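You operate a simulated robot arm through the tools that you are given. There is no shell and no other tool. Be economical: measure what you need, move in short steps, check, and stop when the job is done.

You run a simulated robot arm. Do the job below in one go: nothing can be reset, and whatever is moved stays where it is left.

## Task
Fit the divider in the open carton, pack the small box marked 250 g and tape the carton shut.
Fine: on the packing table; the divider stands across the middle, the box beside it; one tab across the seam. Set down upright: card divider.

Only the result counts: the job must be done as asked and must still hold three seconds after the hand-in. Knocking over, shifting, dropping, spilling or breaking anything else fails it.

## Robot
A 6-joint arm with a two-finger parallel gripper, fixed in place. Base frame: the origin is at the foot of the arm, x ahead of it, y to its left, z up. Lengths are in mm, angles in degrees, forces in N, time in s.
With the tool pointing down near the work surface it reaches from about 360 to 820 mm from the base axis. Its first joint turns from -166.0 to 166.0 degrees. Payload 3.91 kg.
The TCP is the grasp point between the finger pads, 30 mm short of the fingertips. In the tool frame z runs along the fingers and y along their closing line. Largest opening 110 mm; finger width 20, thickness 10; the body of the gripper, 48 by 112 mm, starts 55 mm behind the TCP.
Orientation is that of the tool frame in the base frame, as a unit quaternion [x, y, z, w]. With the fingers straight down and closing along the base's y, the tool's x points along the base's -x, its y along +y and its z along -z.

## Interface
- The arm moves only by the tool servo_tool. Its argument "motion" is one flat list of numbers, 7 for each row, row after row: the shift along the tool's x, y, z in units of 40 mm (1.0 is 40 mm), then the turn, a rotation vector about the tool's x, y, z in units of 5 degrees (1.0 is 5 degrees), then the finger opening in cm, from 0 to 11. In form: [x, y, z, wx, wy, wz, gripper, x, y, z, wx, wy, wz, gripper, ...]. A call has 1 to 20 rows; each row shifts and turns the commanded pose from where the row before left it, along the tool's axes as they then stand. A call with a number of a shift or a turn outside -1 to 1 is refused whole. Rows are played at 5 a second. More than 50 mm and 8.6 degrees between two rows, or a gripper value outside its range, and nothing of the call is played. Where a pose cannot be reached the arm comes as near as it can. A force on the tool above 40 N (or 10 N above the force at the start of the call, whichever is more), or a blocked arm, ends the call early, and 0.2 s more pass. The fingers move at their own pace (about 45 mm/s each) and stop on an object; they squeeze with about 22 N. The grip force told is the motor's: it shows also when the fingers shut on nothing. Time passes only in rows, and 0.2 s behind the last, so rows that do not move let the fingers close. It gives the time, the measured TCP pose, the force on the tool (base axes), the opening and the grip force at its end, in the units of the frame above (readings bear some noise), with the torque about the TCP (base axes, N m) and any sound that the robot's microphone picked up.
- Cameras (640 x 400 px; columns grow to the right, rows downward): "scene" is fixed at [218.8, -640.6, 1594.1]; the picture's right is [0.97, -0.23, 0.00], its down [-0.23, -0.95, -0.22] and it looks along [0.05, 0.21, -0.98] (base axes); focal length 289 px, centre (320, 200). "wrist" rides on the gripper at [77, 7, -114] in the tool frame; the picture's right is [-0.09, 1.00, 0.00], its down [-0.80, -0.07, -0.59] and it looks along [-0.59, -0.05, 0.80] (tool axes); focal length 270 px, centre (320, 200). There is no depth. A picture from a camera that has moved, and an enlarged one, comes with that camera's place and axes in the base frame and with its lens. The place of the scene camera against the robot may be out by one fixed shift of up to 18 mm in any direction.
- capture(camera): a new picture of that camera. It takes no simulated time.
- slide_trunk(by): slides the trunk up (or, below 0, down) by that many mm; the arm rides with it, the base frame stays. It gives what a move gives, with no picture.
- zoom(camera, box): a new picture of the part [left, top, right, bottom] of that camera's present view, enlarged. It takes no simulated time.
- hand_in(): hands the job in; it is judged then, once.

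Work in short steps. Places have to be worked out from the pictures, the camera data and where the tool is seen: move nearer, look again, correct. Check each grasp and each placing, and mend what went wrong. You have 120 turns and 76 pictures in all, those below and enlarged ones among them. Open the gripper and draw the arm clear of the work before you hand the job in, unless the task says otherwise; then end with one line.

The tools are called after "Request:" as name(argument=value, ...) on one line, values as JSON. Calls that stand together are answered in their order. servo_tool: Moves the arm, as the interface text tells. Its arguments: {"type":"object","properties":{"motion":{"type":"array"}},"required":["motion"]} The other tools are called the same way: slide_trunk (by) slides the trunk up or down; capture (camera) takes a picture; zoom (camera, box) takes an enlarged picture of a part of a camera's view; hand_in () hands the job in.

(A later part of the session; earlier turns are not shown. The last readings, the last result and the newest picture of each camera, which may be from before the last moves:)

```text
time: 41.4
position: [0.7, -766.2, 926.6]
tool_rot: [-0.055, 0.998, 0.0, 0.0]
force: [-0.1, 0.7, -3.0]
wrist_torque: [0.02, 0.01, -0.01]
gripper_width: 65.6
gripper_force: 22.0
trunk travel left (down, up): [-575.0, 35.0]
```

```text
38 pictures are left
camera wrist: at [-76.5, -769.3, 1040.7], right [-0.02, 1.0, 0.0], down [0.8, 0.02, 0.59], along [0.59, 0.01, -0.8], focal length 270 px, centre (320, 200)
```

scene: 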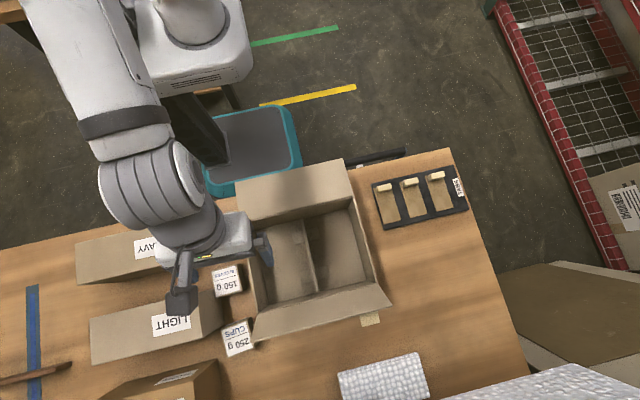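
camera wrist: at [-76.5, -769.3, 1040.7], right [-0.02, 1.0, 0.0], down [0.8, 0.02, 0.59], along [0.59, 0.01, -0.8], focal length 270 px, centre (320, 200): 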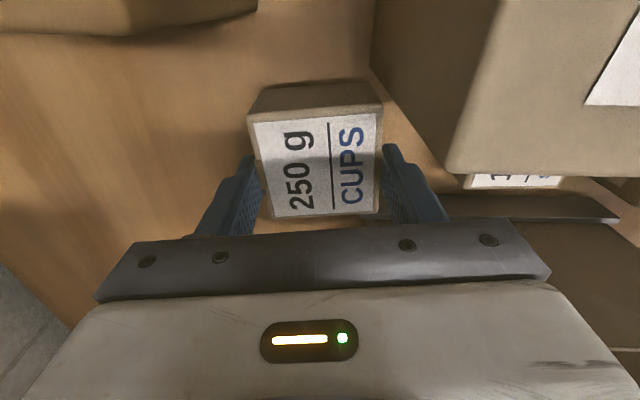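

Held firmly. I raise it clear of LIGHT, then up and inward above flap height.

Request:
servo_tool(motion=[0, 0, -0.84, 0, 0, 0, 5, 0, 0, -0.84, 0, 0, 0, 5, 0, 0, -0.84, 0, 0, 0, 5, 0, 0, -0.84, 0, 0, 0, 5, 0, 0.6, -0.8, 0, 0, 0, 5, 0, 0.6, -0.8, 0, 0, 0, 5, 0, 0.6, -0.8, 0, 0, 0, 5, 0, 0.8, 0, 0, 0, 0.32, 5, 0, 0.8, 0, 0, 0, 1, 5])

Request:
servo_tool(motion=[0, 0, 0, 0, 0, 1, 5, 0, 0, 0, 0, 0, 1, 5, 0, 0, 0, 0, 0, 1, 5, 0, 0, 0, 0, 0, 1, 5, 0, 0, 0, 0, 0, 1, 5, 0, 0, 0, 0, 0, 1, 5, 0, 0, 0, 0, 0, 1, 5, 0, 0, 0, 0, 0, 1, 5, 0, 0, 0, 0, 0, 1, 5, 0, 0, 0, 0, 0, 1, 5, 0, 0, 0, 0, 0, 1, 5, 0, 0, 0, 0, 0, 1, 5, 0, 0, 0, 0, 0, 1, 5, 0, 0, 0, 0, 0, 1, 5, 0, 0, 0, 0, 0, 1, 5, 0, 0, 0, 0, 0, 1, 5, 0, 0, 0, 0, 0, 1, 5, 0, 0, 0, 0, 0, 1, 5])

Request:
servo_tool(motion=[0, 0, 0, 0, 0, 1, 5, 0, 0, 0, 0, 0, 1, 5, 0, 0, 0, 0, 0, 1, 5, 0, 0, 0, 0, 0, 1, 5, 0, 0, 0, 0, 0, 1, 5, 0, 0, 0, 0, 0, 1, 5, 0, 0, 0, 0, 0, 1, 5, 0, 0, 0, 0, 0, 1, 5, 0, 0, 0, 0, 0, 1, 5, 0, 0, 0, 0, 0, 1, 5, 0, 0, 0, 0, 0, 1, 5, 0, 0, 0, 0, 0, 1, 5, 0, 0, 0, 0, 0, 1, 5, 0, 0, 0, 0, 0, 1, 5, 0, 0, 0, 0, 0, 1, 5, 0, 0, 0, 0, 0, 1, 5, 0, 0, 0, 0, 0, 1, 5, 0, 0, 0, 0, 0, 1, 5])

```text
time: 43.4
position: [-15.4, -627.4, 1155.9]
tool_rot: [0.001, 1.0, 0.0, 0.0]
force: [-0.2, -0.6, -2.7]
wrist_torque: [0.03, -0.03, -0.03]
gripper_width: 65.8
gripper_force: 21.9
out of reach, approached as far as the arm can: row 4
trunk travel left (down, up): [-575.0, 35.0]
```

```text
time: 47.2
position: [-13.6, -629.0, 1156.3]
tool_rot: [0.708, 0.706, 0.0, 0.0]
force: [-1.1, 0.1, -1.8]
wrist_torque: [0.02, 0.01, 0.0]
gripper_width: 65.6
gripper_force: 22.4
trunk travel left (down, up): [-575.0, 35.0]
```

```text
time: 51.0
position: [-13.3, -628.1, 1156.4]
tool_rot: [1.0, -0.002, 0.0, -0.001]
force: [0.3, 0.8, -2.2]
wrist_torque: [-0.01, 0.01, -0.01]
gripper_width: 65.7
gripper_force: 21.9
trunk travel left (down, up): [-575.0, 35.0]
```

Flip done, box held. I move over the left half of the carton and look.

Request:
servo_tool(motion=[0.94, -0.07, 0, 0, 0, 0, 5, 0.94, -0.07, 0, 0, 0, 0, 5, 0.94, -0.07, 0, 0, 0, 0, 5, 0.6, 0, 0, 0, 0, 0, 5, 0, 0, 0, 0, 0, 0, 5])

Request:
capture(camera="wrist")

Request:
zoom(camera="scene", box=[200, 150, 400, 350])

```text
time: 52.2
position: [123.9, -619.6, 1156.7]
tool_rot: [1.0, -0.002, -0.001, 0.0]
force: [0.2, 0.8, -2.7]
wrist_torque: [0.0, 0.01, 0.02]
gripper_width: 65.6
gripper_force: 22.2
trunk travel left (down, up): [-575.0, 35.0]
```

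```text
37 pictures are left
camera wrist: at [200.7, -627.7, 1272.2], right [-0.09, -1.0, 0.0], down [-0.8, 0.07, 0.59], along [-0.59, 0.05, -0.8], focal length 270 px, centre (320, 200)
```

wrist: 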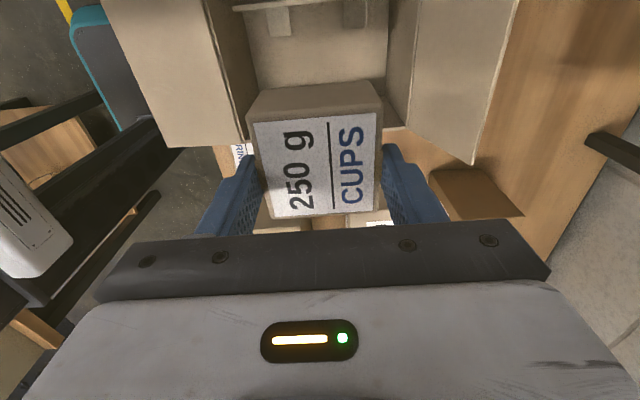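

```text
2.00 times, centred on (300, 250) of scene
camera zoom: at [218.8, -640.6, 1594.1], right [0.97, -0.23, 0.0], down [-0.23, -0.95, -0.22], along [0.05, 0.21, -0.98], focal length 578 px, centre (360, 100)
```

zoom: 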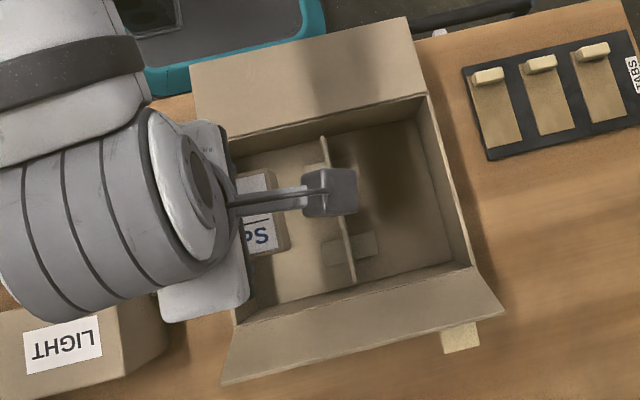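

Box is centred on the TCP. The free bay spans x≈84–166, so x=124 is right. I lower into the bay.

Request:
servo_tool(motion=[0.02, 0, 0.9, 0, 0, 0, 5, 0, 0, 0.9, 0, 0, 0, 5, 0, 0, 0.9, 0, 0, 0, 5, 0, 0, 0.9, 0, 0, 0, 5, 0, 0, 0, 0, 0, 0, 5])

Request:
capture(camera="wrist")

Request:
zoom(camera="scene", box=[200, 180, 360, 320])

```text
time: 53.4
position: [124.8, -619.7, 1013.1]
tool_rot: [1.0, -0.002, 0.0, 0.0]
force: [0.4, -0.1, -3.0]
wrist_torque: [-0.02, -0.02, 0.01]
gripper_width: 65.9
gripper_force: 22.3
trunk travel left (down, up): [-575.0, 35.0]
```

```text
35 pictures are left
camera wrist: at [201.8, -628.0, 1127.3], right [-0.09, -1.0, 0.0], down [-0.8, 0.07, 0.59], along [-0.59, 0.05, -0.8], focal length 270 px, centre (320, 200)
```

wrist: 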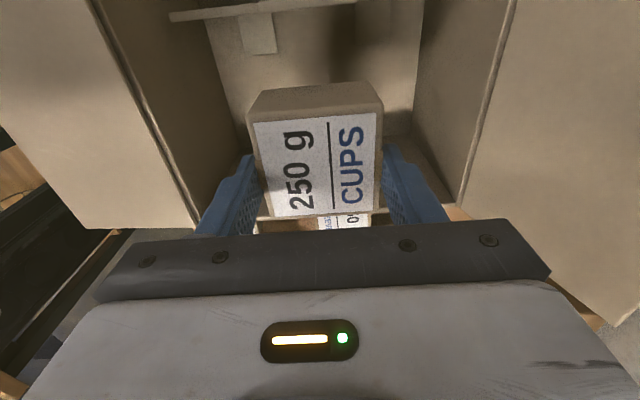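

```text
2.86 times, centred on (280, 250) of scene
camera zoom: at [218.8, -640.6, 1594.1], right [0.97, -0.23, 0.0], down [-0.23, -0.95, -0.22], along [0.05, 0.21, -0.98], focal length 825 px, centre (434, 57)
```

zoom: 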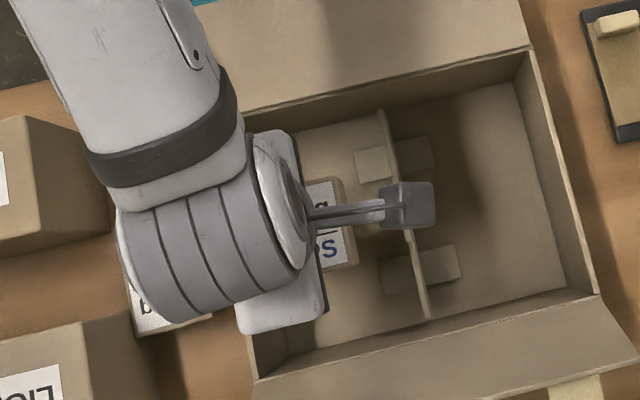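

Clearances look good on both sides (wall ≈83, foot edge ≈167). Continue down.

Request:
servo_tool(motion=[0, 0, 0.8, 0, 0, 0, 5, 0, 0, 0.8, 0, 0, 0, 5, 0, 0, 0.7, 0, 0, 0, 5, 0, 0, 0, 0, 0, 0, 5])

Request:
servo_tool(motion=[0, 0, 0.1, 0, 0, 0, 5, 0, 0, 0.1, 0, 0, 0, 5])

Request:
servo_tool(motion=[0, 0, 0.05, 0, 0, 0, 5, 0, 0, 0, 0, 0, 0, 5])

```text
time: 54.4
position: [123.1, -619.7, 922.2]
tool_rot: [1.0, -0.002, 0.0, 0.0]
force: [0.2, -0.3, -2.6]
wrist_torque: [-0.02, 0.0, -0.01]
gripper_width: 65.8
gripper_force: 22.4
trunk travel left (down, up): [-575.0, 35.0]
```

```text
time: 55.0
position: [123.4, -621.3, 913.9]
tool_rot: [1.0, -0.002, 0.0, 0.0]
force: [0.2, 0.4, -2.5]
wrist_torque: [-0.02, 0.02, 0.01]
gripper_width: 65.7
gripper_force: 22.0
trunk travel left (down, up): [-575.0, 35.0]
```

```text
time: 55.6
position: [122.9, -620.8, 910.0]
tool_rot: [1.0, -0.002, 0.0, 0.0]
force: [0.0, 0.5, -3.3]
wrist_torque: [0.0, 0.04, -0.03]
gripper_width: 65.7
gripper_force: 22.0
trunk travel left (down, up): [-575.0, 35.0]
```

Request:
servo_tool(motion=[0, 0, 0.1, 0, 0, 0, 5, 0, 0, 0, 0, 0, 0, 5])

Request:
servo_tool(motion=[0, 0, 0.06, 0, 0, 0, 5, 0, 0, 0, 0, 0, 0, 5])

Request:
servo_tool(motion=[0, 0, 0.05, 0, 0, 0, 5, 0, 0, 0, 0, 0, 0, 5])

```text
time: 56.2
position: [122.8, -620.3, 907.7]
tool_rot: [1.0, -0.001, 0.0, 0.0]
force: [0.4, -0.3, -1.6]
wrist_torque: [0.02, 0.01, -0.01]
gripper_width: 65.6
gripper_force: 21.7
trunk travel left (down, up): [-575.0, 35.0]
```

```text
time: 56.8
position: [123.0, -620.2, 904.9]
tool_rot: [1.0, -0.002, 0.0, 0.0]
force: [-0.1, 0.0, -2.4]
wrist_torque: [0.0, 0.01, 0.03]
gripper_width: 65.7
gripper_force: 22.4
trunk travel left (down, up): [-575.0, 35.0]
```

```text
time: 57.4
position: [124.5, -620.8, 902.6]
tool_rot: [1.0, -0.001, 0.0, 0.0]
force: [0.2, 0.2, -1.0]
wrist_torque: [0.03, -0.03, 0.0]
gripper_width: 65.7
gripper_force: 21.7
trunk travel left (down, up): [-575.0, 35.0]
```

Nearly touching (force easing); two more small steps.

Request:
servo_tool(motion=[0, 0, 0.04, 0, 0, 0, 5, 0, 0, 0, 0, 0, 0, 5])

Request:
servo_tool(motion=[0, 0, 0.03, 0, 0, 0, 5, 0, 0, 0, 0, 0, 0, 5])

```text
time: 58.0
position: [124.0, -622.4, 903.2]
tool_rot: [1.0, -0.002, 0.0, 0.002]
force: [2.2, -2.0, 12.0]
wrist_torque: [0.27, -0.11, -0.01]
gripper_width: 65.4
gripper_force: 22.3
trunk travel left (down, up): [-575.0, 35.0]
```

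```text
time: 58.6
position: [124.3, -621.8, 902.1]
tool_rot: [1.0, -0.002, -0.001, 0.001]
force: [3.8, -6.6, 19.6]
wrist_torque: [-0.06, -0.11, -0.04]
gripper_width: 65.5
gripper_force: 22.2
trunk travel left (down, up): [-575.0, 35.0]
```

The box is down. Ease off, open, and withdraw straight up, then check.

Request:
servo_tool(motion=[0, 0, -0.04, 0, 0, 0, 5, 0, 0, 0, 0, 0, 0, 6.8, 0, 0, 0, 0, 0, 0, 8.5, 0, 0, 0, 0, 0, 0, 9, 0, 0, -0.5, 0, 0, 0, 9, 0, 0, -0.9, 0, 0, 0, 9, 0, 0, -0.9, 0, 0, 0, 9, 0, 0, -0.9, 0, 0, 0, 9, 0, 0, -0.9, 0, 0, 0, 9, 0, 0, -0.9, 0, 0, 0, 9, 0, 0, -0.9, 0, 0, 0, 9])

Request:
capture(camera="wrist")

Request:
capture(camera="scene")

```text
time: 61.0
position: [124.0, -622.3, 1138.6]
tool_rot: [1.0, -0.002, 0.001, 0.0]
force: [-0.2, -0.3, -0.4]
wrist_torque: [-0.01, -0.03, 0.01]
gripper_width: 90.1
gripper_force: 0.1
trunk travel left (down, up): [-575.0, 35.0]
```

```text
33 pictures are left
camera wrist: at [200.9, -629.8, 1252.5], right [-0.09, -1.0, 0.0], down [-0.8, 0.07, 0.59], along [-0.59, 0.05, -0.8], focal length 270 px, centre (320, 200)
```

wrist: 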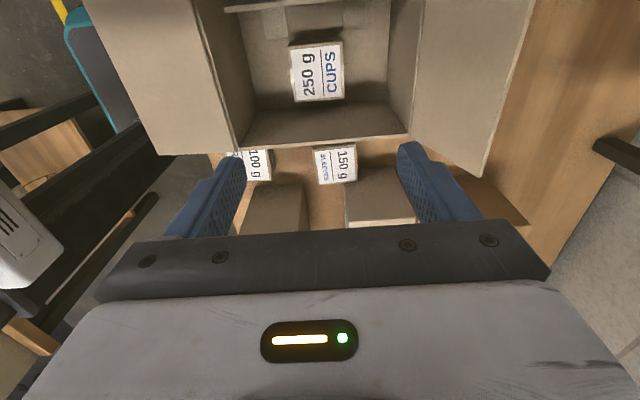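

```text
32 pictures are left
```

scene: 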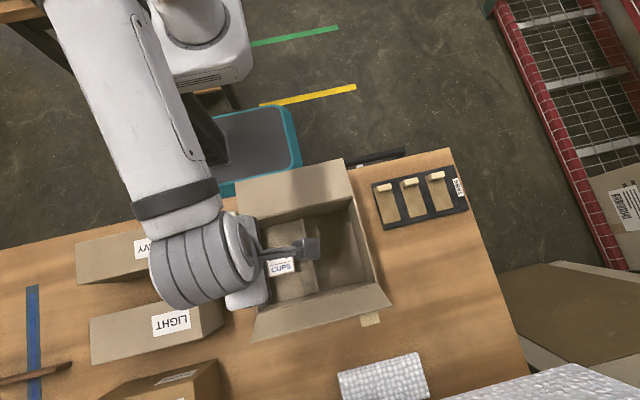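

Both contents are in. Before closing I look closer at the front flap's edge tab and the back flap.

Request:
zoom(camera="scene", box=[330, 280, 410, 340])

Request:
zoom(camera="scene", box=[360, 150, 480, 240])

```text
6.67 times, centred on (370, 310) of scene
camera zoom: at [218.8, -640.6, 1594.1], right [0.97, -0.23, 0.0], down [-0.23, -0.95, -0.22], along [0.05, 0.21, -0.98], focal length 1925 px, centre (-13, -533)
```

zoom: 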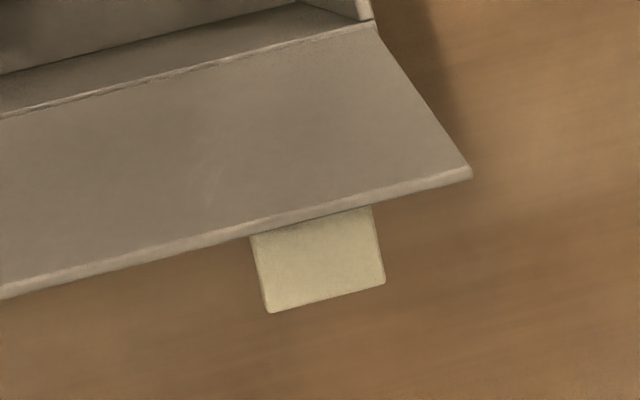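

```text
4.44 times, centred on (420, 195) of scene
camera zoom: at [218.8, -640.6, 1594.1], right [0.97, -0.23, 0.0], down [-0.23, -0.95, -0.22], along [0.05, 0.21, -0.98], focal length 1284 px, centre (-124, 222)
```

zoom: 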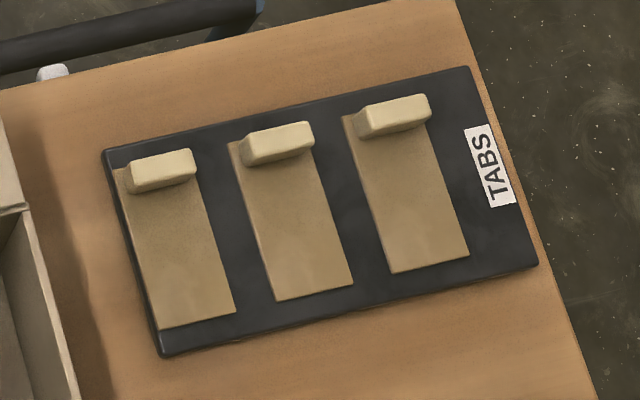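

The yellow piece is a small pull lug on the front flap. I'll close the back flap first: it lies nearly horizontal, so I'll lift it with closed fingers used as a rod from its +x end. I move to the free space on the +x side and turn the tool.

Request:
servo_tool(motion=[0.86, -0.54, 0, 0, 0, 0, 5, 0.86, -0.54, 0, 0, 0, 0, 2, 0.86, -0.54, 0, 0, 0, 0, 0, 0.86, -0.54, 0, 0, 0, 0, 0, 0.86, -0.54, 0, 0, 0, 0, 0, 0.86, -0.54, 0, 0, 0, 0, 0, 0.86, -0.54, 0, 0, 0, 0, 0, 0.86, -0.54, 0, 0, 0, 0, 0])

Request:
servo_tool(motion=[0, 0, 0, 0, 0, -1, 0, 0, 0, 0, 0, 0, -1, 0, 0, 0, 0, 0, 0, -1, 0, 0, 0, 0, 0, 0, -1, 0, 0, 0, 0, 0, 0, -1, 0, 0, 0, 0, 0, 0, -1, 0, 0, 0, 0, 0, 0, -1, 0, 0, 0, 0, 0, 0, -1, 0, 0, 0, 0, 0, 0, -1, 0, 0, 0, 0, 0, 0, -1, 0, 0, 0, 0, 0, 0, -1, 0, 0, 0, 0, 0, 0, -1, 0, 0, 0, 0, 0, 0, -1, 0, 0, 0, 0, 0, 0, -1, 0, 0, 0, 0, 0, 0, -1, 0, 0, 0, 0, 0, 0, -1, 0, 0, 0, 0, 0, 0, -1, 0, 0, 0, 0, 0, 0, -1, 0])

Request:
servo_tool(motion=[0, 0, 0, 0, 0, -1, 0, 0, 0, 0, 0, 0, -1, 0, 0, 0, 0, 0, 0, -1, 0, 0, 0, 0, 0, 0, -1, 0, 0, 0, 0, 0, 0, -1, 0, 0, 0, 0, 0, 0, -1, 0, 0, 0, 0, 0, 0, -1, 0, 0, 0, 0, 0, 0, -1, 0, 0, 0, 0, 0, 0, -1, 0, 0, 0, 0, 0, 0, -1, 0, 0, 0, 0, 0, 0, -1, 0, 0, 0, 0, 0, 0, -1, 0, 0, 0, 0, 0, 0, -1, 0, 0, 0, 0, 0, 0, -1, 0, 0, 0, 0, 0, 0, -1, 0, 0, 0, 0, 0, 0, -1, 0, 0, 0, 0, 0, 0, -1, 0, 0, 0, 0, 0, 0, -1, 0])

Request:
capture(camera="wrist")

```text
time: 62.8
position: [399.1, -446.3, 1135.1]
tool_rot: [1.0, -0.001, 0.001, 0.0]
force: [-0.1, -0.5, -0.1]
wrist_torque: [-0.02, 0.02, -0.01]
gripper_width: 0.0
gripper_force: 21.8
trunk travel left (down, up): [-575.0, 35.0]
```

```text
time: 66.6
position: [400.7, -449.0, 1136.7]
tool_rot: [0.708, 0.707, 0.0, -0.001]
force: [0.6, 0.3, 0.6]
wrist_torque: [-0.01, 0.02, 0.0]
gripper_width: 0.0
gripper_force: 22.0
trunk travel left (down, up): [-575.0, 35.0]
```

```text
time: 70.4
position: [399.3, -449.3, 1136.6]
tool_rot: [0.0, 1.0, 0.001, 0.0]
force: [0.5, 0.0, 1.0]
wrist_torque: [0.03, -0.01, -0.02]
gripper_width: 0.0
gripper_force: 22.4
trunk travel left (down, up): [-575.0, 35.0]
```

```text
29 pictures are left
camera wrist: at [323.1, -442.8, 1251.3], right [0.09, 1.0, 0.0], down [0.8, -0.07, 0.59], along [0.59, -0.05, -0.8], focal length 270 px, centre (320, 200)
```

wrist: 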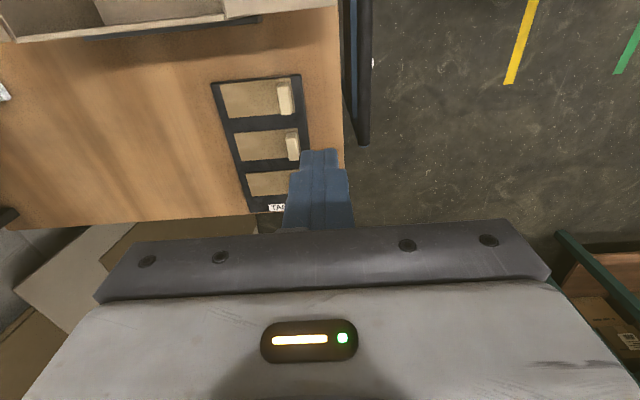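

Now tilt 70° so the fingers point toward -x and slightly down.

Request:
servo_tool(motion=[0, 0, 0, 0, 1, 0, 0, 0, 0, 0, 0, 1, 0, 0, 0, 0, 0, 0, 1, 0, 0, 0, 0, 0, 0, 1, 0, 0, 0, 0, 0, 0, 1, 0, 0, 0, 0, 0, 0, 1, 0, 0, 0, 0, 0, 0, 1, 0, 0, 0, 0, 0, 0, 1, 0, 0, 0, 0, 0, 0, 1, 0, 0, 0, 0, 0, 0, 1, 0, 0, 0, 0, 0, 0, 1, 0, 0, 0, 0, 0, 0, 1, 0, 0, 0, 0, 0, 0, 1, 0, 0, 0, 0, 0, 0, 1, 0, 0])

Request:
capture(camera="wrist")

```text
time: 73.4
position: [382.0, -443.8, 1127.7]
tool_rot: [-0.001, 0.82, -0.002, -0.572]
force: [-0.6, -0.8, 0.1]
wrist_torque: [-0.01, -0.01, 0.01]
gripper_width: 0.2
gripper_force: 21.5
out of reach, approached as far as the arm can: row 14
trunk travel left (down, up): [-575.0, 35.0]
```

```text
28 pictures are left
camera wrist: at [463.0, -436.9, 1239.4], right [0.03, 1.0, -0.08], down [0.83, -0.07, -0.55], along [-0.55, -0.06, -0.83], focal length 270 px, centre (320, 200)
```

wrist: 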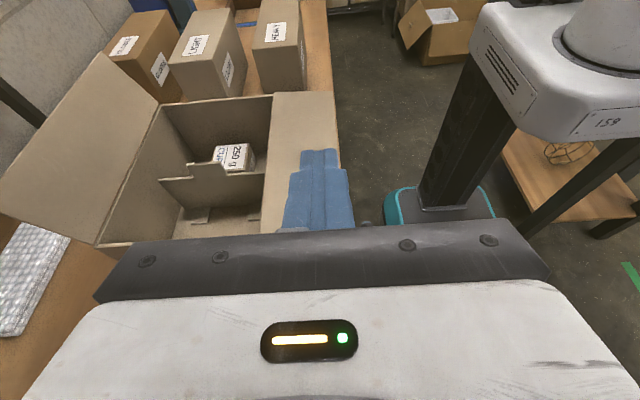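

The tool points -x with a clear view: back flap lies at z≈971–983, x end ≈328. I lower the fingers beside it to below flap level.

Request:
servo_tool(motion=[-0.86, -0.04, 0.313, 0, 0, 0, 0, -0.86, -0.04, 0.313, 0, 0, 0, 0, -0.86, -0.04, 0.313, 0, 0, 0, 0, -0.86, -0.04, 0.313, 0, 0, 0, 0, -0.86, -0.04, 0.313, 0, 0, 0, 0, 0, 0, 0, 0, 0, 0, 0])

Request:
capture(camera="wrist")

```text
time: 74.8
position: [384.6, -452.7, 942.1]
tool_rot: [0.001, 0.82, 0.001, -0.573]
force: [0.4, -1.1, -1.2]
wrist_torque: [0.01, 0.02, -0.02]
gripper_width: 0.0
gripper_force: 21.8
trunk travel left (down, up): [-575.0, 35.0]
```

```text
27 pictures are left
camera wrist: at [465.8, -447.1, 1054.6], right [0.03, 1.0, -0.08], down [0.83, -0.07, -0.55], along [-0.55, -0.05, -0.83], focal length 270 px, centre (320, 200)
```

wrist: 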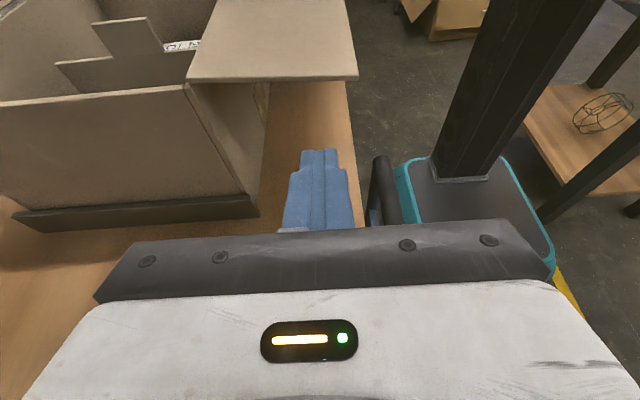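

Clear below the flap. I slide the fingers under its end, then raise it along the hinge arc to vertical.

Request:
servo_tool(motion=[0.16, 0, 0.44, 0, 0, 0, 0, 0.16, 0, 0.44, 0, 0, 0, 0, 0.16, 0, 0.44, 0, 0, 0, 0, 0, 0, 0, 0, 0, 0, 0])

Request:
servo_tool(motion=[0.33, 0, -0.12, 0, 0, 0, 0, 0.33, 0, -0.12, 0, 0, 0, 0, 0.306, -0.03, -0.111, 0, 0, 0, 0, 0.306, -0.03, -0.111, 0, 0, 0, 0, 0.306, -0.03, -0.111, 0, 0, 0, 0, 0.255, -0.19, -0.093, 0, 0, 0, 0, 0.255, -0.19, -0.093, 0, 0, 0, 0, 0.255, -0.19, -0.093, 0, 0, 0, 0, 0.13, -0.3, -0.047, 0, 0, 0, 0, 0.13, -0.3, -0.047, 0, 0, 0, 0, 0.13, -0.3, -0.047, 0, 0, 0, 0])

Request:
capture(camera="wrist")

Request:
capture(camera="scene")

```text
time: 75.8
position: [327.9, -451.4, 943.4]
tool_rot: [0.001, 0.819, 0.001, -0.574]
force: [0.3, 0.5, -1.0]
wrist_torque: [0.01, 0.01, 0.02]
gripper_width: 0.0
gripper_force: 22.2
trunk travel left (down, up): [-575.0, 35.0]
```

```text
time: 78.2
position: [326.6, -514.3, 1060.5]
tool_rot: [0.002, 0.819, 0.001, -0.573]
force: [-0.1, -0.6, 0.4]
wrist_torque: [-0.01, 0.0, 0.02]
gripper_width: 0.0
gripper_force: 22.0
trunk travel left (down, up): [-575.0, 35.0]
```

```text
26 pictures are left
camera wrist: at [407.7, -508.2, 1171.5], right [0.03, 1.0, -0.08], down [0.83, -0.07, -0.55], along [-0.55, -0.05, -0.83], focal length 270 px, centre (320, 200)
```

wrist: 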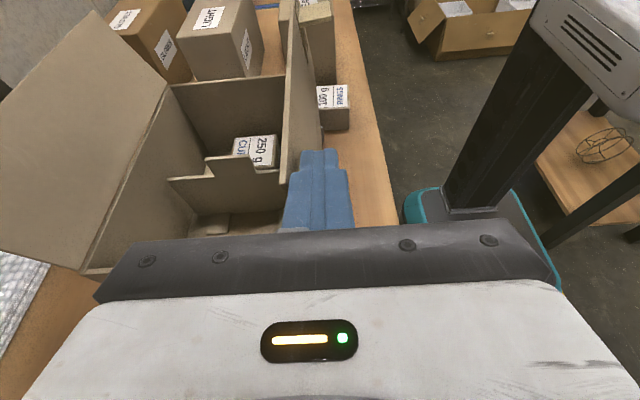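

```text
25 pictures are left
```

scene: 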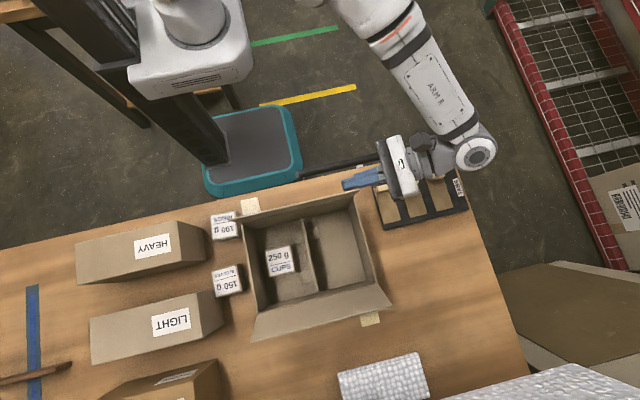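

The back flap follows nicely and is vertical now. I continue the arc over to press it closed.

Request:
servo_tool(motion=[0.094, -0.33, -0.034, 0, 0, 0, 0, 0.094, -0.33, -0.034, 0, 0, 0, 0, -0.106, -0.31, 0.038, 0, 0, 0, 0, -0.106, -0.31, 0.038, 0, 0, 0, 0, -0.2, -0.25, 0.072, 0, 0, 0, 0, -0.2, -0.25, 0.072, 0, 0, 0, 0, -0.2, -0.13, 0.072, 0, 0, 0, 0, -0.2, -0.13, 0.072, 0, 0, 0, 0, -0.188, -0.075, 0.068, 0, 0, 0, 0, -0.188, -0.075, 0.068, 0, 0, 0, 0, 0, 0, 0, 0, 0, 0, 0])

Request:
capture(camera="wrist")

```text
time: 80.6
position: [325.5, -598.9, 1008.2]
tool_rot: [0.002, 0.819, 0.001, -0.573]
force: [0.2, -0.6, 0.4]
wrist_torque: [-0.01, 0.01, -0.02]
gripper_width: 0.1
gripper_force: 22.1
trunk travel left (down, up): [-575.0, 35.0]
```

```text
24 pictures are left
camera wrist: at [407.3, -595.0, 1120.1], right [0.03, 1.0, -0.08], down [0.83, -0.07, -0.55], along [-0.55, -0.05, -0.83], focal length 270 px, centre (320, 200)
```

wrist: 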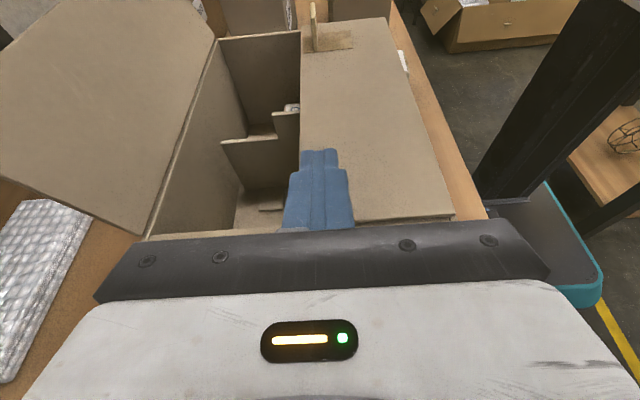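

Back flap is closed flat; it has a lug near its -x end. I raise the tool, check the flap stays, and reorient for the front flap (fingers down, tilted outward).

Request:
servo_tool(motion=[0.783, 0, -0.285, 0, 0, 0, 0, 0.783, 0, -0.285, 0, 0, 0, 0, 0.783, 0, -0.285, 0, 0, 0, 0, 0.783, 0, -0.285, 0, 0, 0, 0, 0, 0, 0, 0, 0, 0, 0])

Request:
capture(camera="wrist")

Request:
servo_tool(motion=[0, 0, 0, 0, -1, 0, 0, 0, 0, 0, 0, -1, 0, 0, 0, 0, 0, 0, -1, 0, 0, 0, 0, 0, 0, -1, 0, 0, 0, 0, 0, 0, -1, 0, 0, 0, 0, 0, 0, -1, 0, 0, 0, 0, 0, 0, -1, 0, 0, 0, 0, 0, 0, -1, 0, 0, 0, 0, 0, 0, -1, 0, 0, 0, 0, 0, 0, -1, 0, 0, 0, 0, 0, 0, -1, 0, 0, 0, 0, 0, 0, -1, 0, 0, 0, 0, 0, 0, -1, 0, 0, 0, 0, 0, 0, -1, 0, 0])

Request:
servo_tool(motion=[0, 0, 0, 0, 0, 1, 0, 0, 0, 0, 0, 0, 1, 0, 0, 0, 0, 0, 0, 1, 0, 0, 0, 0, 0, 0, 1, 0, 0, 0, 0, 0, 0, 1, 0, 0, 0, 0, 0, 0, 1, 0, 0, 0, 0, 0, 0, 1, 0, 0, 0, 0, 0, 0, 1, 0, 0, 0, 0, 0, 0, 1, 0, 0, 0, 0, 0, 0, 1, 0, 0, 0, 0, 0, 0, 1, 0, 0, 0, 0, 0, 0, 1, 0, 0, 0, 0, 0, 0, 1, 0, 0, 0, 0, 0, 0, 1, 0, 0, 0, 0, 0, 0, 1, 0, 0, 0, 0, 0, 0, 1, 0, 0, 0, 0, 0, 0, 1, 0, 0, 0, 0, 0, 0, 1, 0])

```text
time: 81.8
position: [312.6, -592.7, 1136.9]
tool_rot: [-0.001, 0.82, -0.001, -0.573]
force: [-0.9, -0.9, -0.7]
wrist_torque: [0.0, 0.0, -0.01]
gripper_width: 0.0
gripper_force: 22.1
out of reach, approached as far as the arm can: row 3, 4
trunk travel left (down, up): [-575.0, 35.0]
```

```text
23 pictures are left
camera wrist: at [394.3, -585.6, 1247.7], right [0.03, 1.0, -0.08], down [0.83, -0.07, -0.55], along [-0.55, -0.05, -0.83], focal length 270 px, centre (320, 200)
```

wrist: 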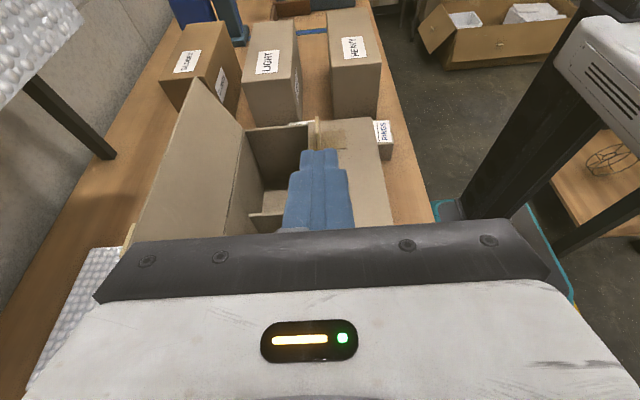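

```text
time: 84.8
position: [313.9, -594.1, 1137.5]
tool_rot: [0.002, 1.0, 0.0, 0.001]
force: [0.6, -0.5, -1.1]
wrist_torque: [0.01, 0.01, 0.0]
gripper_width: 0.1
gripper_force: 22.3
trunk travel left (down, up): [-575.0, 35.0]
```

```text
time: 88.6
position: [313.2, -593.8, 1138.0]
tool_rot: [0.709, 0.706, 0.0, 0.0]
force: [0.4, -0.4, -0.1]
wrist_torque: [0.0, 0.02, -0.02]
gripper_width: 0.0
gripper_force: 22.3
trunk travel left (down, up): [-575.0, 35.0]
```

The back flap stays shut. I tilt 30° outward and move so the fingertips are above and just beyond the front flap's edge (edge ≈ y -740, z 1065).

Request:
servo_tool(motion=[0, 0, 0, 0, -1, 0, 0, 0, 0, 0, 0, -1, 0, 0, 0, 0, 0, 0, -1, 0, 0, 0, 0, 0, 0, -1, 0, 0, 0, 0, 0, 0, -1, 0, 0, 0, 0, 0, 0, -1, 0, 0, -0.683, -0.62, 0.358, 0, 0, 0, 0, -0.683, -0.62, 0.358, 0, 0, 0, 0, -0.683, -0.62, 0.358, 0, 0, 0, 0, -0.683, -0.62, 0.358, 0, 0, 0, 0, -0.683, -0.62, 0.358, 0, 0, 0, 0, -0.683, -0.62, 0.358, 0, 0, 0, 0, 0.34, 0, 0.585, 0, 0, 0, 0, 0, 0, 0, 0, 0, 0, 0])

Request:
capture(camera="wrist")

Request:
zoom(camera="scene", box=[220, 180, 420, 360])

```text
time: 91.6
position: [163.2, -775.8, 1117.1]
tool_rot: [0.684, 0.682, -0.183, 0.182]
force: [-0.8, 0.6, 0.1]
wrist_torque: [0.0, -0.04, 0.02]
gripper_width: 0.1
gripper_force: 22.3
trunk travel left (down, up): [-575.0, 35.0]
```

```text
22 pictures are left
camera wrist: at [170.2, -652.3, 1178.0], right [1.0, -0.08, 0.04], down [-0.07, -0.4, 0.92], along [-0.05, -0.91, -0.4], focal length 270 px, centre (320, 200)
```

wrist: 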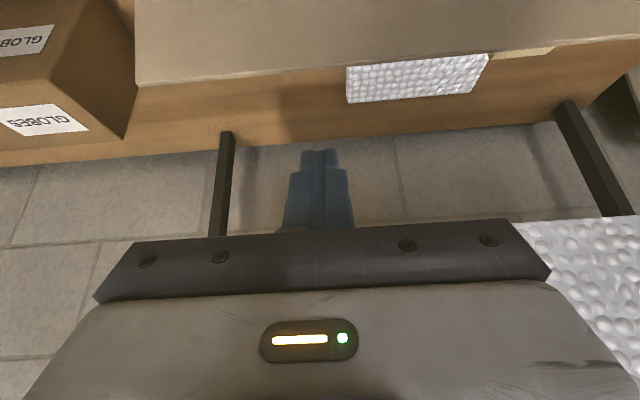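

```text
2.22 times, centred on (320, 270) of scene
camera zoom: at [218.8, -640.6, 1594.1], right [0.97, -0.23, 0.0], down [-0.23, -0.95, -0.22], along [0.05, 0.21, -0.98], focal length 642 px, centre (320, 44)
```

zoom: 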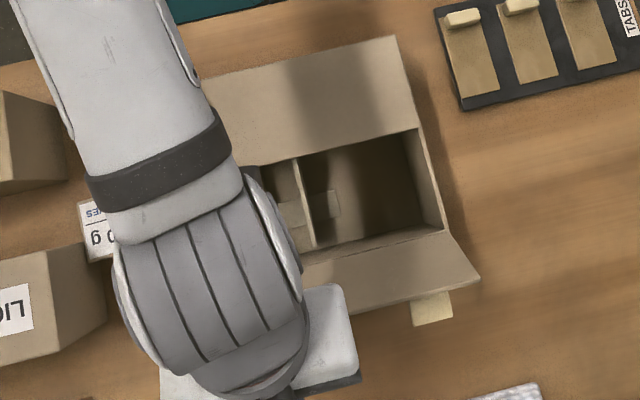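

Tips are beyond and above the flap edge. I lower behind the flap and pull it inward past vertical.

Request:
servo_tool(motion=[0.31, 0, 0.54, 0, 0, 0, 0, 0.31, 0, 0.54, 0, 0, 0, 0, 0.416, 0, -0.24, 0, 0, 0, 0, 0.416, 0, -0.24, 0, 0, 0, 0, 0.416, 0, -0.24, 0, 0, 0, 0, 0, 0, 0, 0, 0, 0, 0])

Request:
zoom(camera="scene", box=[220, 180, 420, 360])

```text
time: 93.0
position: [164.8, -720.3, 1068.6]
tool_rot: [0.684, 0.683, -0.183, 0.183]
force: [0.1, -0.6, -0.1]
wrist_torque: [0.03, 0.0, 0.05]
gripper_width: 0.2
gripper_force: 22.0
trunk travel left (down, up): [-575.0, 35.0]
```

```text
2.22 times, centred on (320, 270) of scene
camera zoom: at [218.8, -640.6, 1594.1], right [0.97, -0.23, 0.0], down [-0.23, -0.95, -0.22], along [0.05, 0.21, -0.98], focal length 642 px, centre (320, 44)
```

zoom: 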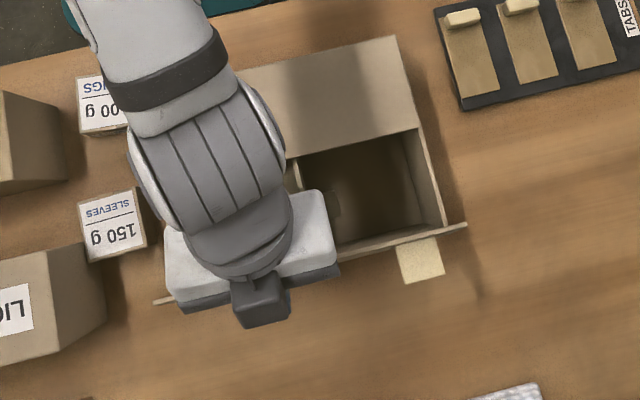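

The flap is at vertical. I continue pulling it inward, then press down along the arc.

Request:
servo_tool(motion=[0.416, 0, -0.24, 0, 0, 0, 0, 0.416, 0, -0.24, 0, 0, 0, 0, 0.31, 0, 0.023, 0, 0, 0, 0, 0.31, 0, 0.023, 0, 0, 0, 0, 0.31, 0, 0.023, 0, 0, 0, 0, 0.21, 0, 0.16, 0, 0, 0, 0, 0.21, 0, 0.16, 0, 0, 0, 0, 0.21, 0, 0.16, 0, 0, 0, 0, 0, 0, 0, 0, 0, 0, 0])

Request:
zoom(camera="scene", box=[220, 150, 420, 330])

```text
time: 95.0
position: [164.1, -639.3, 1017.9]
tool_rot: [0.684, 0.682, -0.184, 0.183]
force: [0.5, -0.3, -0.4]
wrist_torque: [-0.01, 0.03, 0.01]
gripper_width: 0.0
gripper_force: 22.0
trunk travel left (down, up): [-575.0, 35.0]
```

```text
2.22 times, centred on (320, 240) of scene
camera zoom: at [218.8, -640.6, 1594.1], right [0.97, -0.23, 0.0], down [-0.23, -0.95, -0.22], along [0.05, 0.21, -0.98], focal length 642 px, centre (320, 111)
```

zoom: 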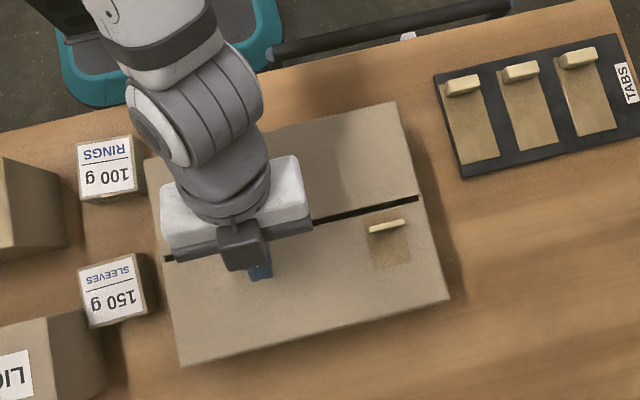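

Both flaps are closed with the seam at mid-width. Now I raise, untilt and turn for the tab pickup.

Request:
servo_tool(motion=[-0.55, 0, -0.953, 0, 0, 0, 0, -0.55, 0, -0.953, 0, 0, 0, 0, -0.55, 0, -0.953, 0, 0, 0, 0, 0, 0, 0, 0, 1, 0, 0, 0, 0, 0, 0, 1, 0, 0, 0, 0, 0, 0, 1, 0, 0, 0, 0, 0, 0, 1, 0, 0, 0, 0, 0, 0, 1, 0, 0, 0, 0, 0, 0, 1, 0, 0, 0.5, 1, 0, 0, 0, 0, 2, 0.5, 1, 0, 0, 0, 0, 4, 0.5, 1, 0, 0, 0, 0, 4, 0.5, 1, 0, 0, 0, 0, 4, 0.5, 1, 0, 0, 0, 0, 4, 0.5, 0.9, 0, 0, 0, 0, 4])

Request:
servo_tool(motion=[0, 0, 0, 0, 0, -1, 4, 0, 0, 0, 0, 0, -1, 4, 0, 0, 0, 0, 0, -1, 4, 0, 0, 0, 0, 0, -1, 4, 0, 0, 0, 0, 0, -1, 4, 0, 0, 0, 0, 0, -1, 4, 0, 0, 0, 0, 0, -1, 4, 0, 0, 0, 0, 0, -1, 4, 0, 0, 0, 0, 0, -1, 4, 0, 0, 0, 0, 0, -1, 4, 0, 0, 0, 0, 0, -1, 4, 0, 0, 0, 0, 0, -1, 4, 0, 0, 0, 0, 0, -1, 4, 0, 0, 0, 0, 0, -1, 4, 0, 0, 0, 0, 0, -1, 4, 0, 0, 0, 0, 0, -1, 4, 0, 0, 0, 0, 0, -1, 4, 0, 0, 0, 0, 0, -1, 4])

Request:
capture(camera="wrist")

```text
time: 98.2
position: [404.2, -520.5, 1152.0]
tool_rot: [0.707, 0.707, -0.001, -0.001]
force: [-0.5, 0.7, -0.7]
wrist_torque: [0.0, 0.02, 0.0]
gripper_width: 40.1
gripper_force: 0.1
trunk travel left (down, up): [-575.0, 35.0]
```

```text
time: 102.0
position: [400.8, -519.2, 1150.1]
tool_rot: [0.0, 1.0, 0.0, 0.0]
force: [0.3, -1.1, -0.1]
wrist_torque: [-0.01, 0.0, 0.0]
gripper_width: 40.2
gripper_force: 0.0
trunk travel left (down, up): [-575.0, 35.0]
```

```text
18 pictures are left
camera wrist: at [323.9, -513.4, 1265.0], right [0.09, 1.0, 0.0], down [0.8, -0.07, 0.59], along [0.59, -0.05, -0.8], focal length 270 px, centre (320, 200)
```

wrist: 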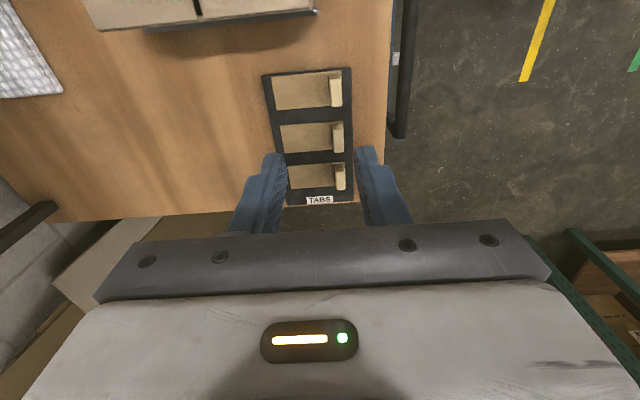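

First tab: handle ≈ (427,-499), tab body extends to y≈-589. I descend above the handle for a closer look.

Request:
servo_tool(motion=[-0.13, 0.1, 0.95, 0, 0, 0, 4, -0.13, 0.1, 0.95, 0, 0, 0, 4, -0.13, 0.1, 0.95, 0, 0, 0, 4, -0.13, 0.1, 0.95, 0, 0, 0, 4, -0.13, 0.1, 0.95, 0, 0, 0, 4, 0, 0, 0, 0, 0, 0, 4])

Request:
capture(camera="wrist")

```text
time: 103.4
position: [425.7, -500.2, 961.1]
tool_rot: [0.001, 1.0, 0.0, 0.0]
force: [-0.3, 0.1, -0.5]
wrist_torque: [-0.01, -0.01, 0.0]
gripper_width: 39.9
gripper_force: 0.1
trunk travel left (down, up): [-575.0, 35.0]
```

```text
17 pictures are left
camera wrist: at [349.5, -495.2, 1075.7], right [0.09, 1.0, 0.0], down [0.8, -0.07, 0.59], along [0.59, -0.05, -0.8], focal length 270 px, centre (320, 200)
```

wrist: 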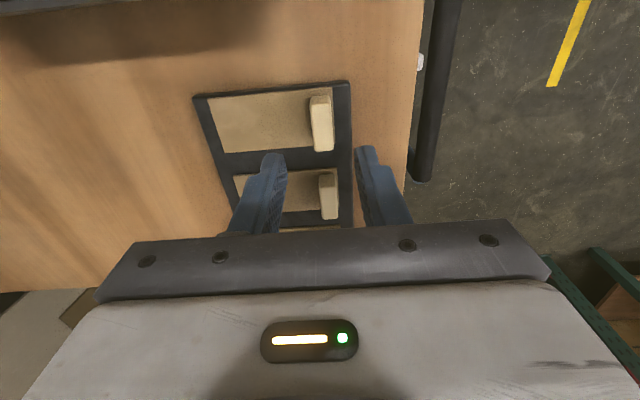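

Handle top centre ≈ (425.5,-500,873), aligned. I descend so the tips reach z≈858 and close.

Request:
servo_tool(motion=[0, 0, 0.7, 0, 0, 0, 4, 0, 0, 0.7, 0, 0, 0, 4, 0, 0, 0.42, 0, 0, 0, 4, 0, 0, 0, 0, 0, 0, 4])

Request:
servo_tool(motion=[0, 0, 0, 0, 0, 0, 2, 0, 0, 0, 0, 0, 0, 0, 0, 0, 0, 0, 0, 0, 0, 0, 0, 0, 0, 0, 0, 0])

Request:
capture(camera="wrist")

```text
time: 104.4
position: [428.5, -501.5, 886.1]
tool_rot: [0.001, 1.0, 0.0, 0.0]
force: [-0.4, 1.1, 1.0]
wrist_torque: [0.01, 0.01, 0.0]
gripper_width: 40.0
gripper_force: 0.1
trunk travel left (down, up): [-575.0, 35.0]
```

```text
time: 105.4
position: [429.1, -501.4, 886.2]
tool_rot: [0.001, 1.0, 0.0, 0.0]
force: [-0.8, 1.2, -0.4]
wrist_torque: [0.03, -0.01, -0.02]
gripper_width: 14.4
gripper_force: 22.5
trunk travel left (down, up): [-575.0, 35.0]
```

```text
16 pictures are left
camera wrist: at [351.4, -495.3, 1001.4], right [0.09, 1.0, 0.0], down [0.8, -0.07, 0.59], along [0.59, -0.05, -0.8], focal length 270 px, centre (320, 200)
```

wrist: 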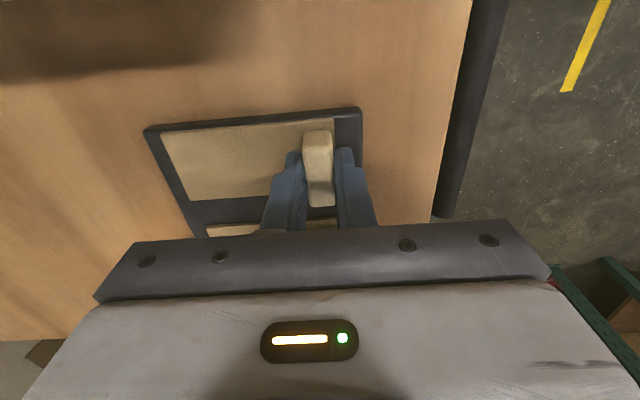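

Handle gripped (14.4 mm). I lift slowly and check that one tab comes off.

Request:
servo_tool(motion=[0, 0, -0.1, 0, 0, 0, 0, 0, 0, -0.2, 0, 0, 0, 0, 0, 0, -0.4, 0, 0, 0, 0, 0, 0, -0.6, 0, 0, 0, 0, 0, 0, -0.8, 0, 0, 0, 0])

Request:
capture(camera="wrist")

```text
time: 106.6
position: [427.4, -499.1, 974.1]
tool_rot: [0.001, 1.0, 0.0, 0.0]
force: [0.5, 0.5, -0.6]
wrist_torque: [0.02, 0.03, -0.02]
gripper_width: 14.5
gripper_force: 21.3
trunk travel left (down, up): [-575.0, 35.0]
```

```text
15 pictures are left
camera wrist: at [350.0, -493.5, 1087.9], right [0.09, 1.0, 0.0], down [0.8, -0.07, 0.59], along [0.59, -0.05, -0.8], focal length 270 px, centre (320, 200)
```

wrist: 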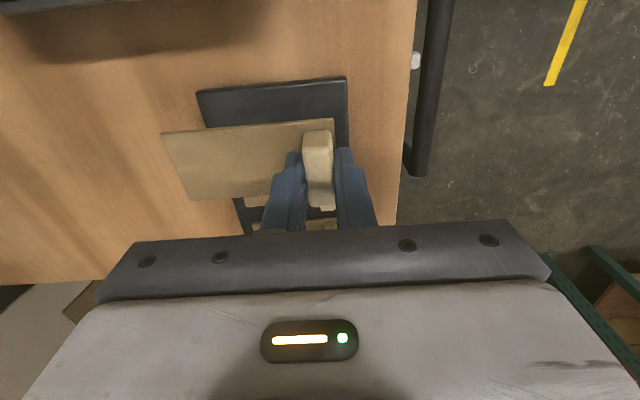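

Tab is held; it reaches from 11 mm behind to 89 mm (−y) of the TCP, 46 mm wide, so its middle is 39 mm toward -y. I carry it over the carton at (204,-581).

Request:
servo_tool(motion=[0, 0, -0.88, 0, 0, 0, 0, 0, 0, -0.88, 0, 0, 0, 0, 0, 0, -0.88, 0, 0, 0, 0, 0.93, -0.343, 0, 0, 0, 0, 0, 0.93, -0.343, 0, 0, 0, 0, 0, 0.93, -0.343, 0, 0, 0, 0, 0, 0.93, -0.343, 0, 0, 0, 0, 0, 0.93, -0.343, 0, 0, 0, 0, 0, 0.93, -0.343, 0, 0, 0, 0, 0, 0, 0, 0, 0, 0, 0, 0])

Request:
capture(camera="wrist")

Request:
zoom(camera="scene", box=[220, 150, 420, 330])

```text
time: 108.8
position: [203.1, -581.3, 1079.1]
tool_rot: [0.0, 1.0, 0.0, 0.0]
force: [0.3, -0.5, -0.4]
wrist_torque: [-0.04, -0.02, 0.01]
gripper_width: 14.7
gripper_force: 22.3
trunk travel left (down, up): [-575.0, 35.0]
```

```text
14 pictures are left
camera wrist: at [126.0, -574.9, 1193.1], right [0.09, 1.0, 0.0], down [0.8, -0.07, 0.59], along [0.59, -0.05, -0.8], focal length 270 px, centre (320, 200)
```

wrist: 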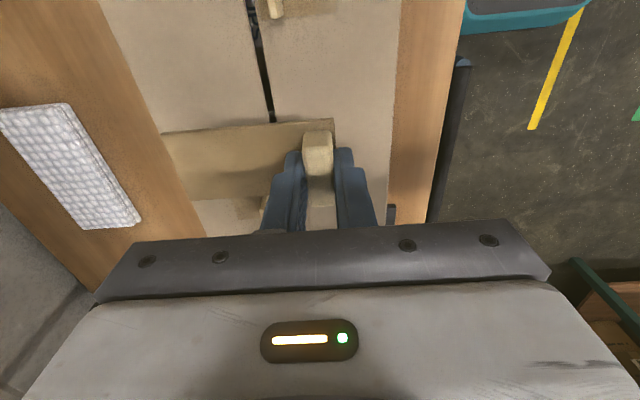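

```text
2.22 times, centred on (320, 240) of scene
camera zoom: at [218.8, -640.6, 1594.1], right [0.97, -0.23, 0.0], down [-0.23, -0.95, -0.22], along [0.05, 0.21, -0.98], focal length 642 px, centre (320, 111)
```

zoom: 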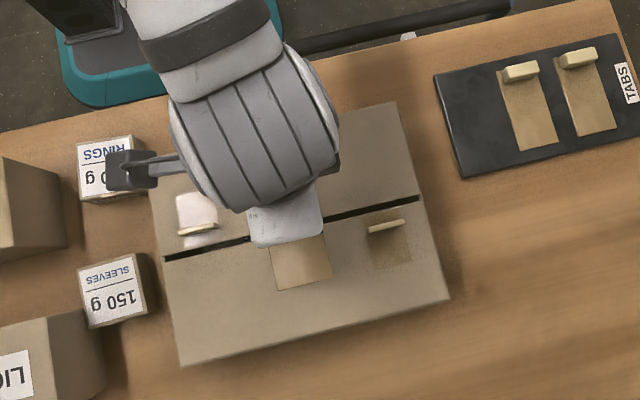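

Seam is at y≈-618.5; I nudge +1.5 mm in y and lower toward the lid.

Request:
servo_tool(motion=[0, 0.04, 0.6, 0, 0, 0, 0, 0, 0, 0.6, 0, 0, 0, 0, 0, 0, 0, 0, 0, 0, 0])

Request:
servo_tool(motion=[0, 0, 0.08, 0, 0, 0, 0, 0, 0, 0, 0, 0, 0, 0])

Request:
servo_tool(motion=[0, 0, 0.08, 0, 0, 0, 0, 0, 0, 0, 0, 0, 0, 0])

```text
time: 109.6
position: [204.8, -578.9, 1029.2]
tool_rot: [0.001, 1.0, 0.0, -0.001]
force: [0.3, 0.6, -0.1]
wrist_torque: [0.01, 0.02, -0.01]
gripper_width: 14.4
gripper_force: 22.0
trunk travel left (down, up): [-575.0, 35.0]
```

```text
time: 110.2
position: [204.1, -579.2, 1026.7]
tool_rot: [0.002, 1.0, 0.0, -0.001]
force: [0.1, 1.0, 0.1]
wrist_torque: [0.03, 0.02, 0.02]
gripper_width: 14.5
gripper_force: 21.9
trunk travel left (down, up): [-575.0, 35.0]
```

```text
time: 110.8
position: [203.0, -578.3, 1023.3]
tool_rot: [0.002, 1.0, 0.0, 0.0]
force: [-0.4, -0.1, -0.2]
wrist_torque: [0.02, -0.01, 0.02]
gripper_width: 14.6
gripper_force: 22.0
trunk travel left (down, up): [-575.0, 35.0]
```

Request:
servo_tool(motion=[0, 0, 0.08, 0, 0, 0, 0, 0, 0, 0, 0, 0, 0, 0])

Request:
servo_tool(motion=[0, 0, 0.06, 0, 0, 0, 0, 0, 0, 0, 0, 0, 0, 0])

Request:
servo_tool(motion=[0, 0, 0.05, 0, 0, 0, 0, 0, 0, 0, 0, 0, 0, 0])

```text
time: 111.4
position: [204.6, -579.6, 1019.9]
tool_rot: [0.001, 1.0, 0.0, 0.0]
force: [0.5, 0.6, -0.7]
wrist_torque: [0.04, -0.01, 0.0]
gripper_width: 14.4
gripper_force: 21.9
trunk travel left (down, up): [-575.0, 35.0]
```

```text
time: 112.0
position: [204.1, -579.7, 1017.3]
tool_rot: [0.002, 1.0, 0.0, 0.0]
force: [-0.4, -0.2, 0.3]
wrist_torque: [0.0, 0.03, 0.02]
gripper_width: 14.3
gripper_force: 22.4
trunk travel left (down, up): [-575.0, 35.0]
```

```text
time: 112.6
position: [203.9, -579.8, 1015.1]
tool_rot: [0.002, 1.0, 0.0, 0.001]
force: [-0.2, -0.5, -1.1]
wrist_torque: [0.03, 0.05, 0.01]
gripper_width: 14.3
gripper_force: 21.8
trunk travel left (down, up): [-575.0, 35.0]
```

Request:
servo_tool(motion=[0, 0, 0.05, 0, 0, 0, 0, 0, 0, 0, 0, 0, 0, 0])

Request:
servo_tool(motion=[0, 0, 0.05, 0, 0, 0, 0, 0, 0, 0, 0, 0, 0, 0])

Request:
zoom(camera="wrist", box=[100, 0, 420, 240])

```text
time: 113.2
position: [205.3, -579.6, 1013.5]
tool_rot: [0.002, 1.0, -0.001, 0.0]
force: [-0.6, 1.1, 0.0]
wrist_torque: [-0.03, -0.02, -0.02]
gripper_width: 14.7
gripper_force: 22.5
trunk travel left (down, up): [-575.0, 35.0]
```

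```text
time: 113.8
position: [203.2, -580.7, 1011.9]
tool_rot: [0.002, 1.0, 0.0, 0.0]
force: [-0.4, -0.3, 0.0]
wrist_torque: [-0.02, 0.01, 0.0]
gripper_width: 14.3
gripper_force: 21.9
trunk travel left (down, up): [-575.0, 35.0]
```

```text
1.67 times, centred on (260, 120) of wrist
camera zoom: at [127.2, -573.7, 1126.1], right [0.09, 1.0, 0.0], down [0.8, -0.07, 0.59], along [0.59, -0.05, -0.8], focal length 450 px, centre (420, 333)
```

zoom: 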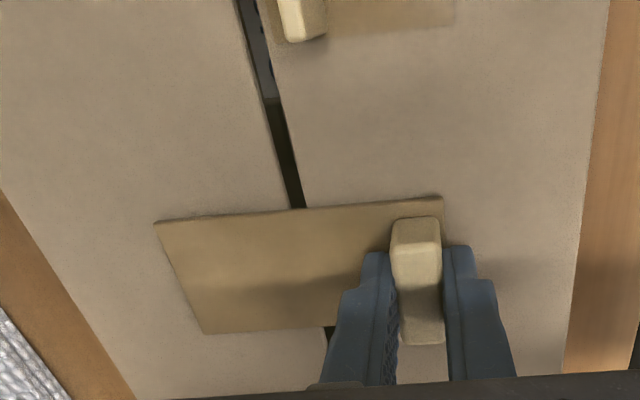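

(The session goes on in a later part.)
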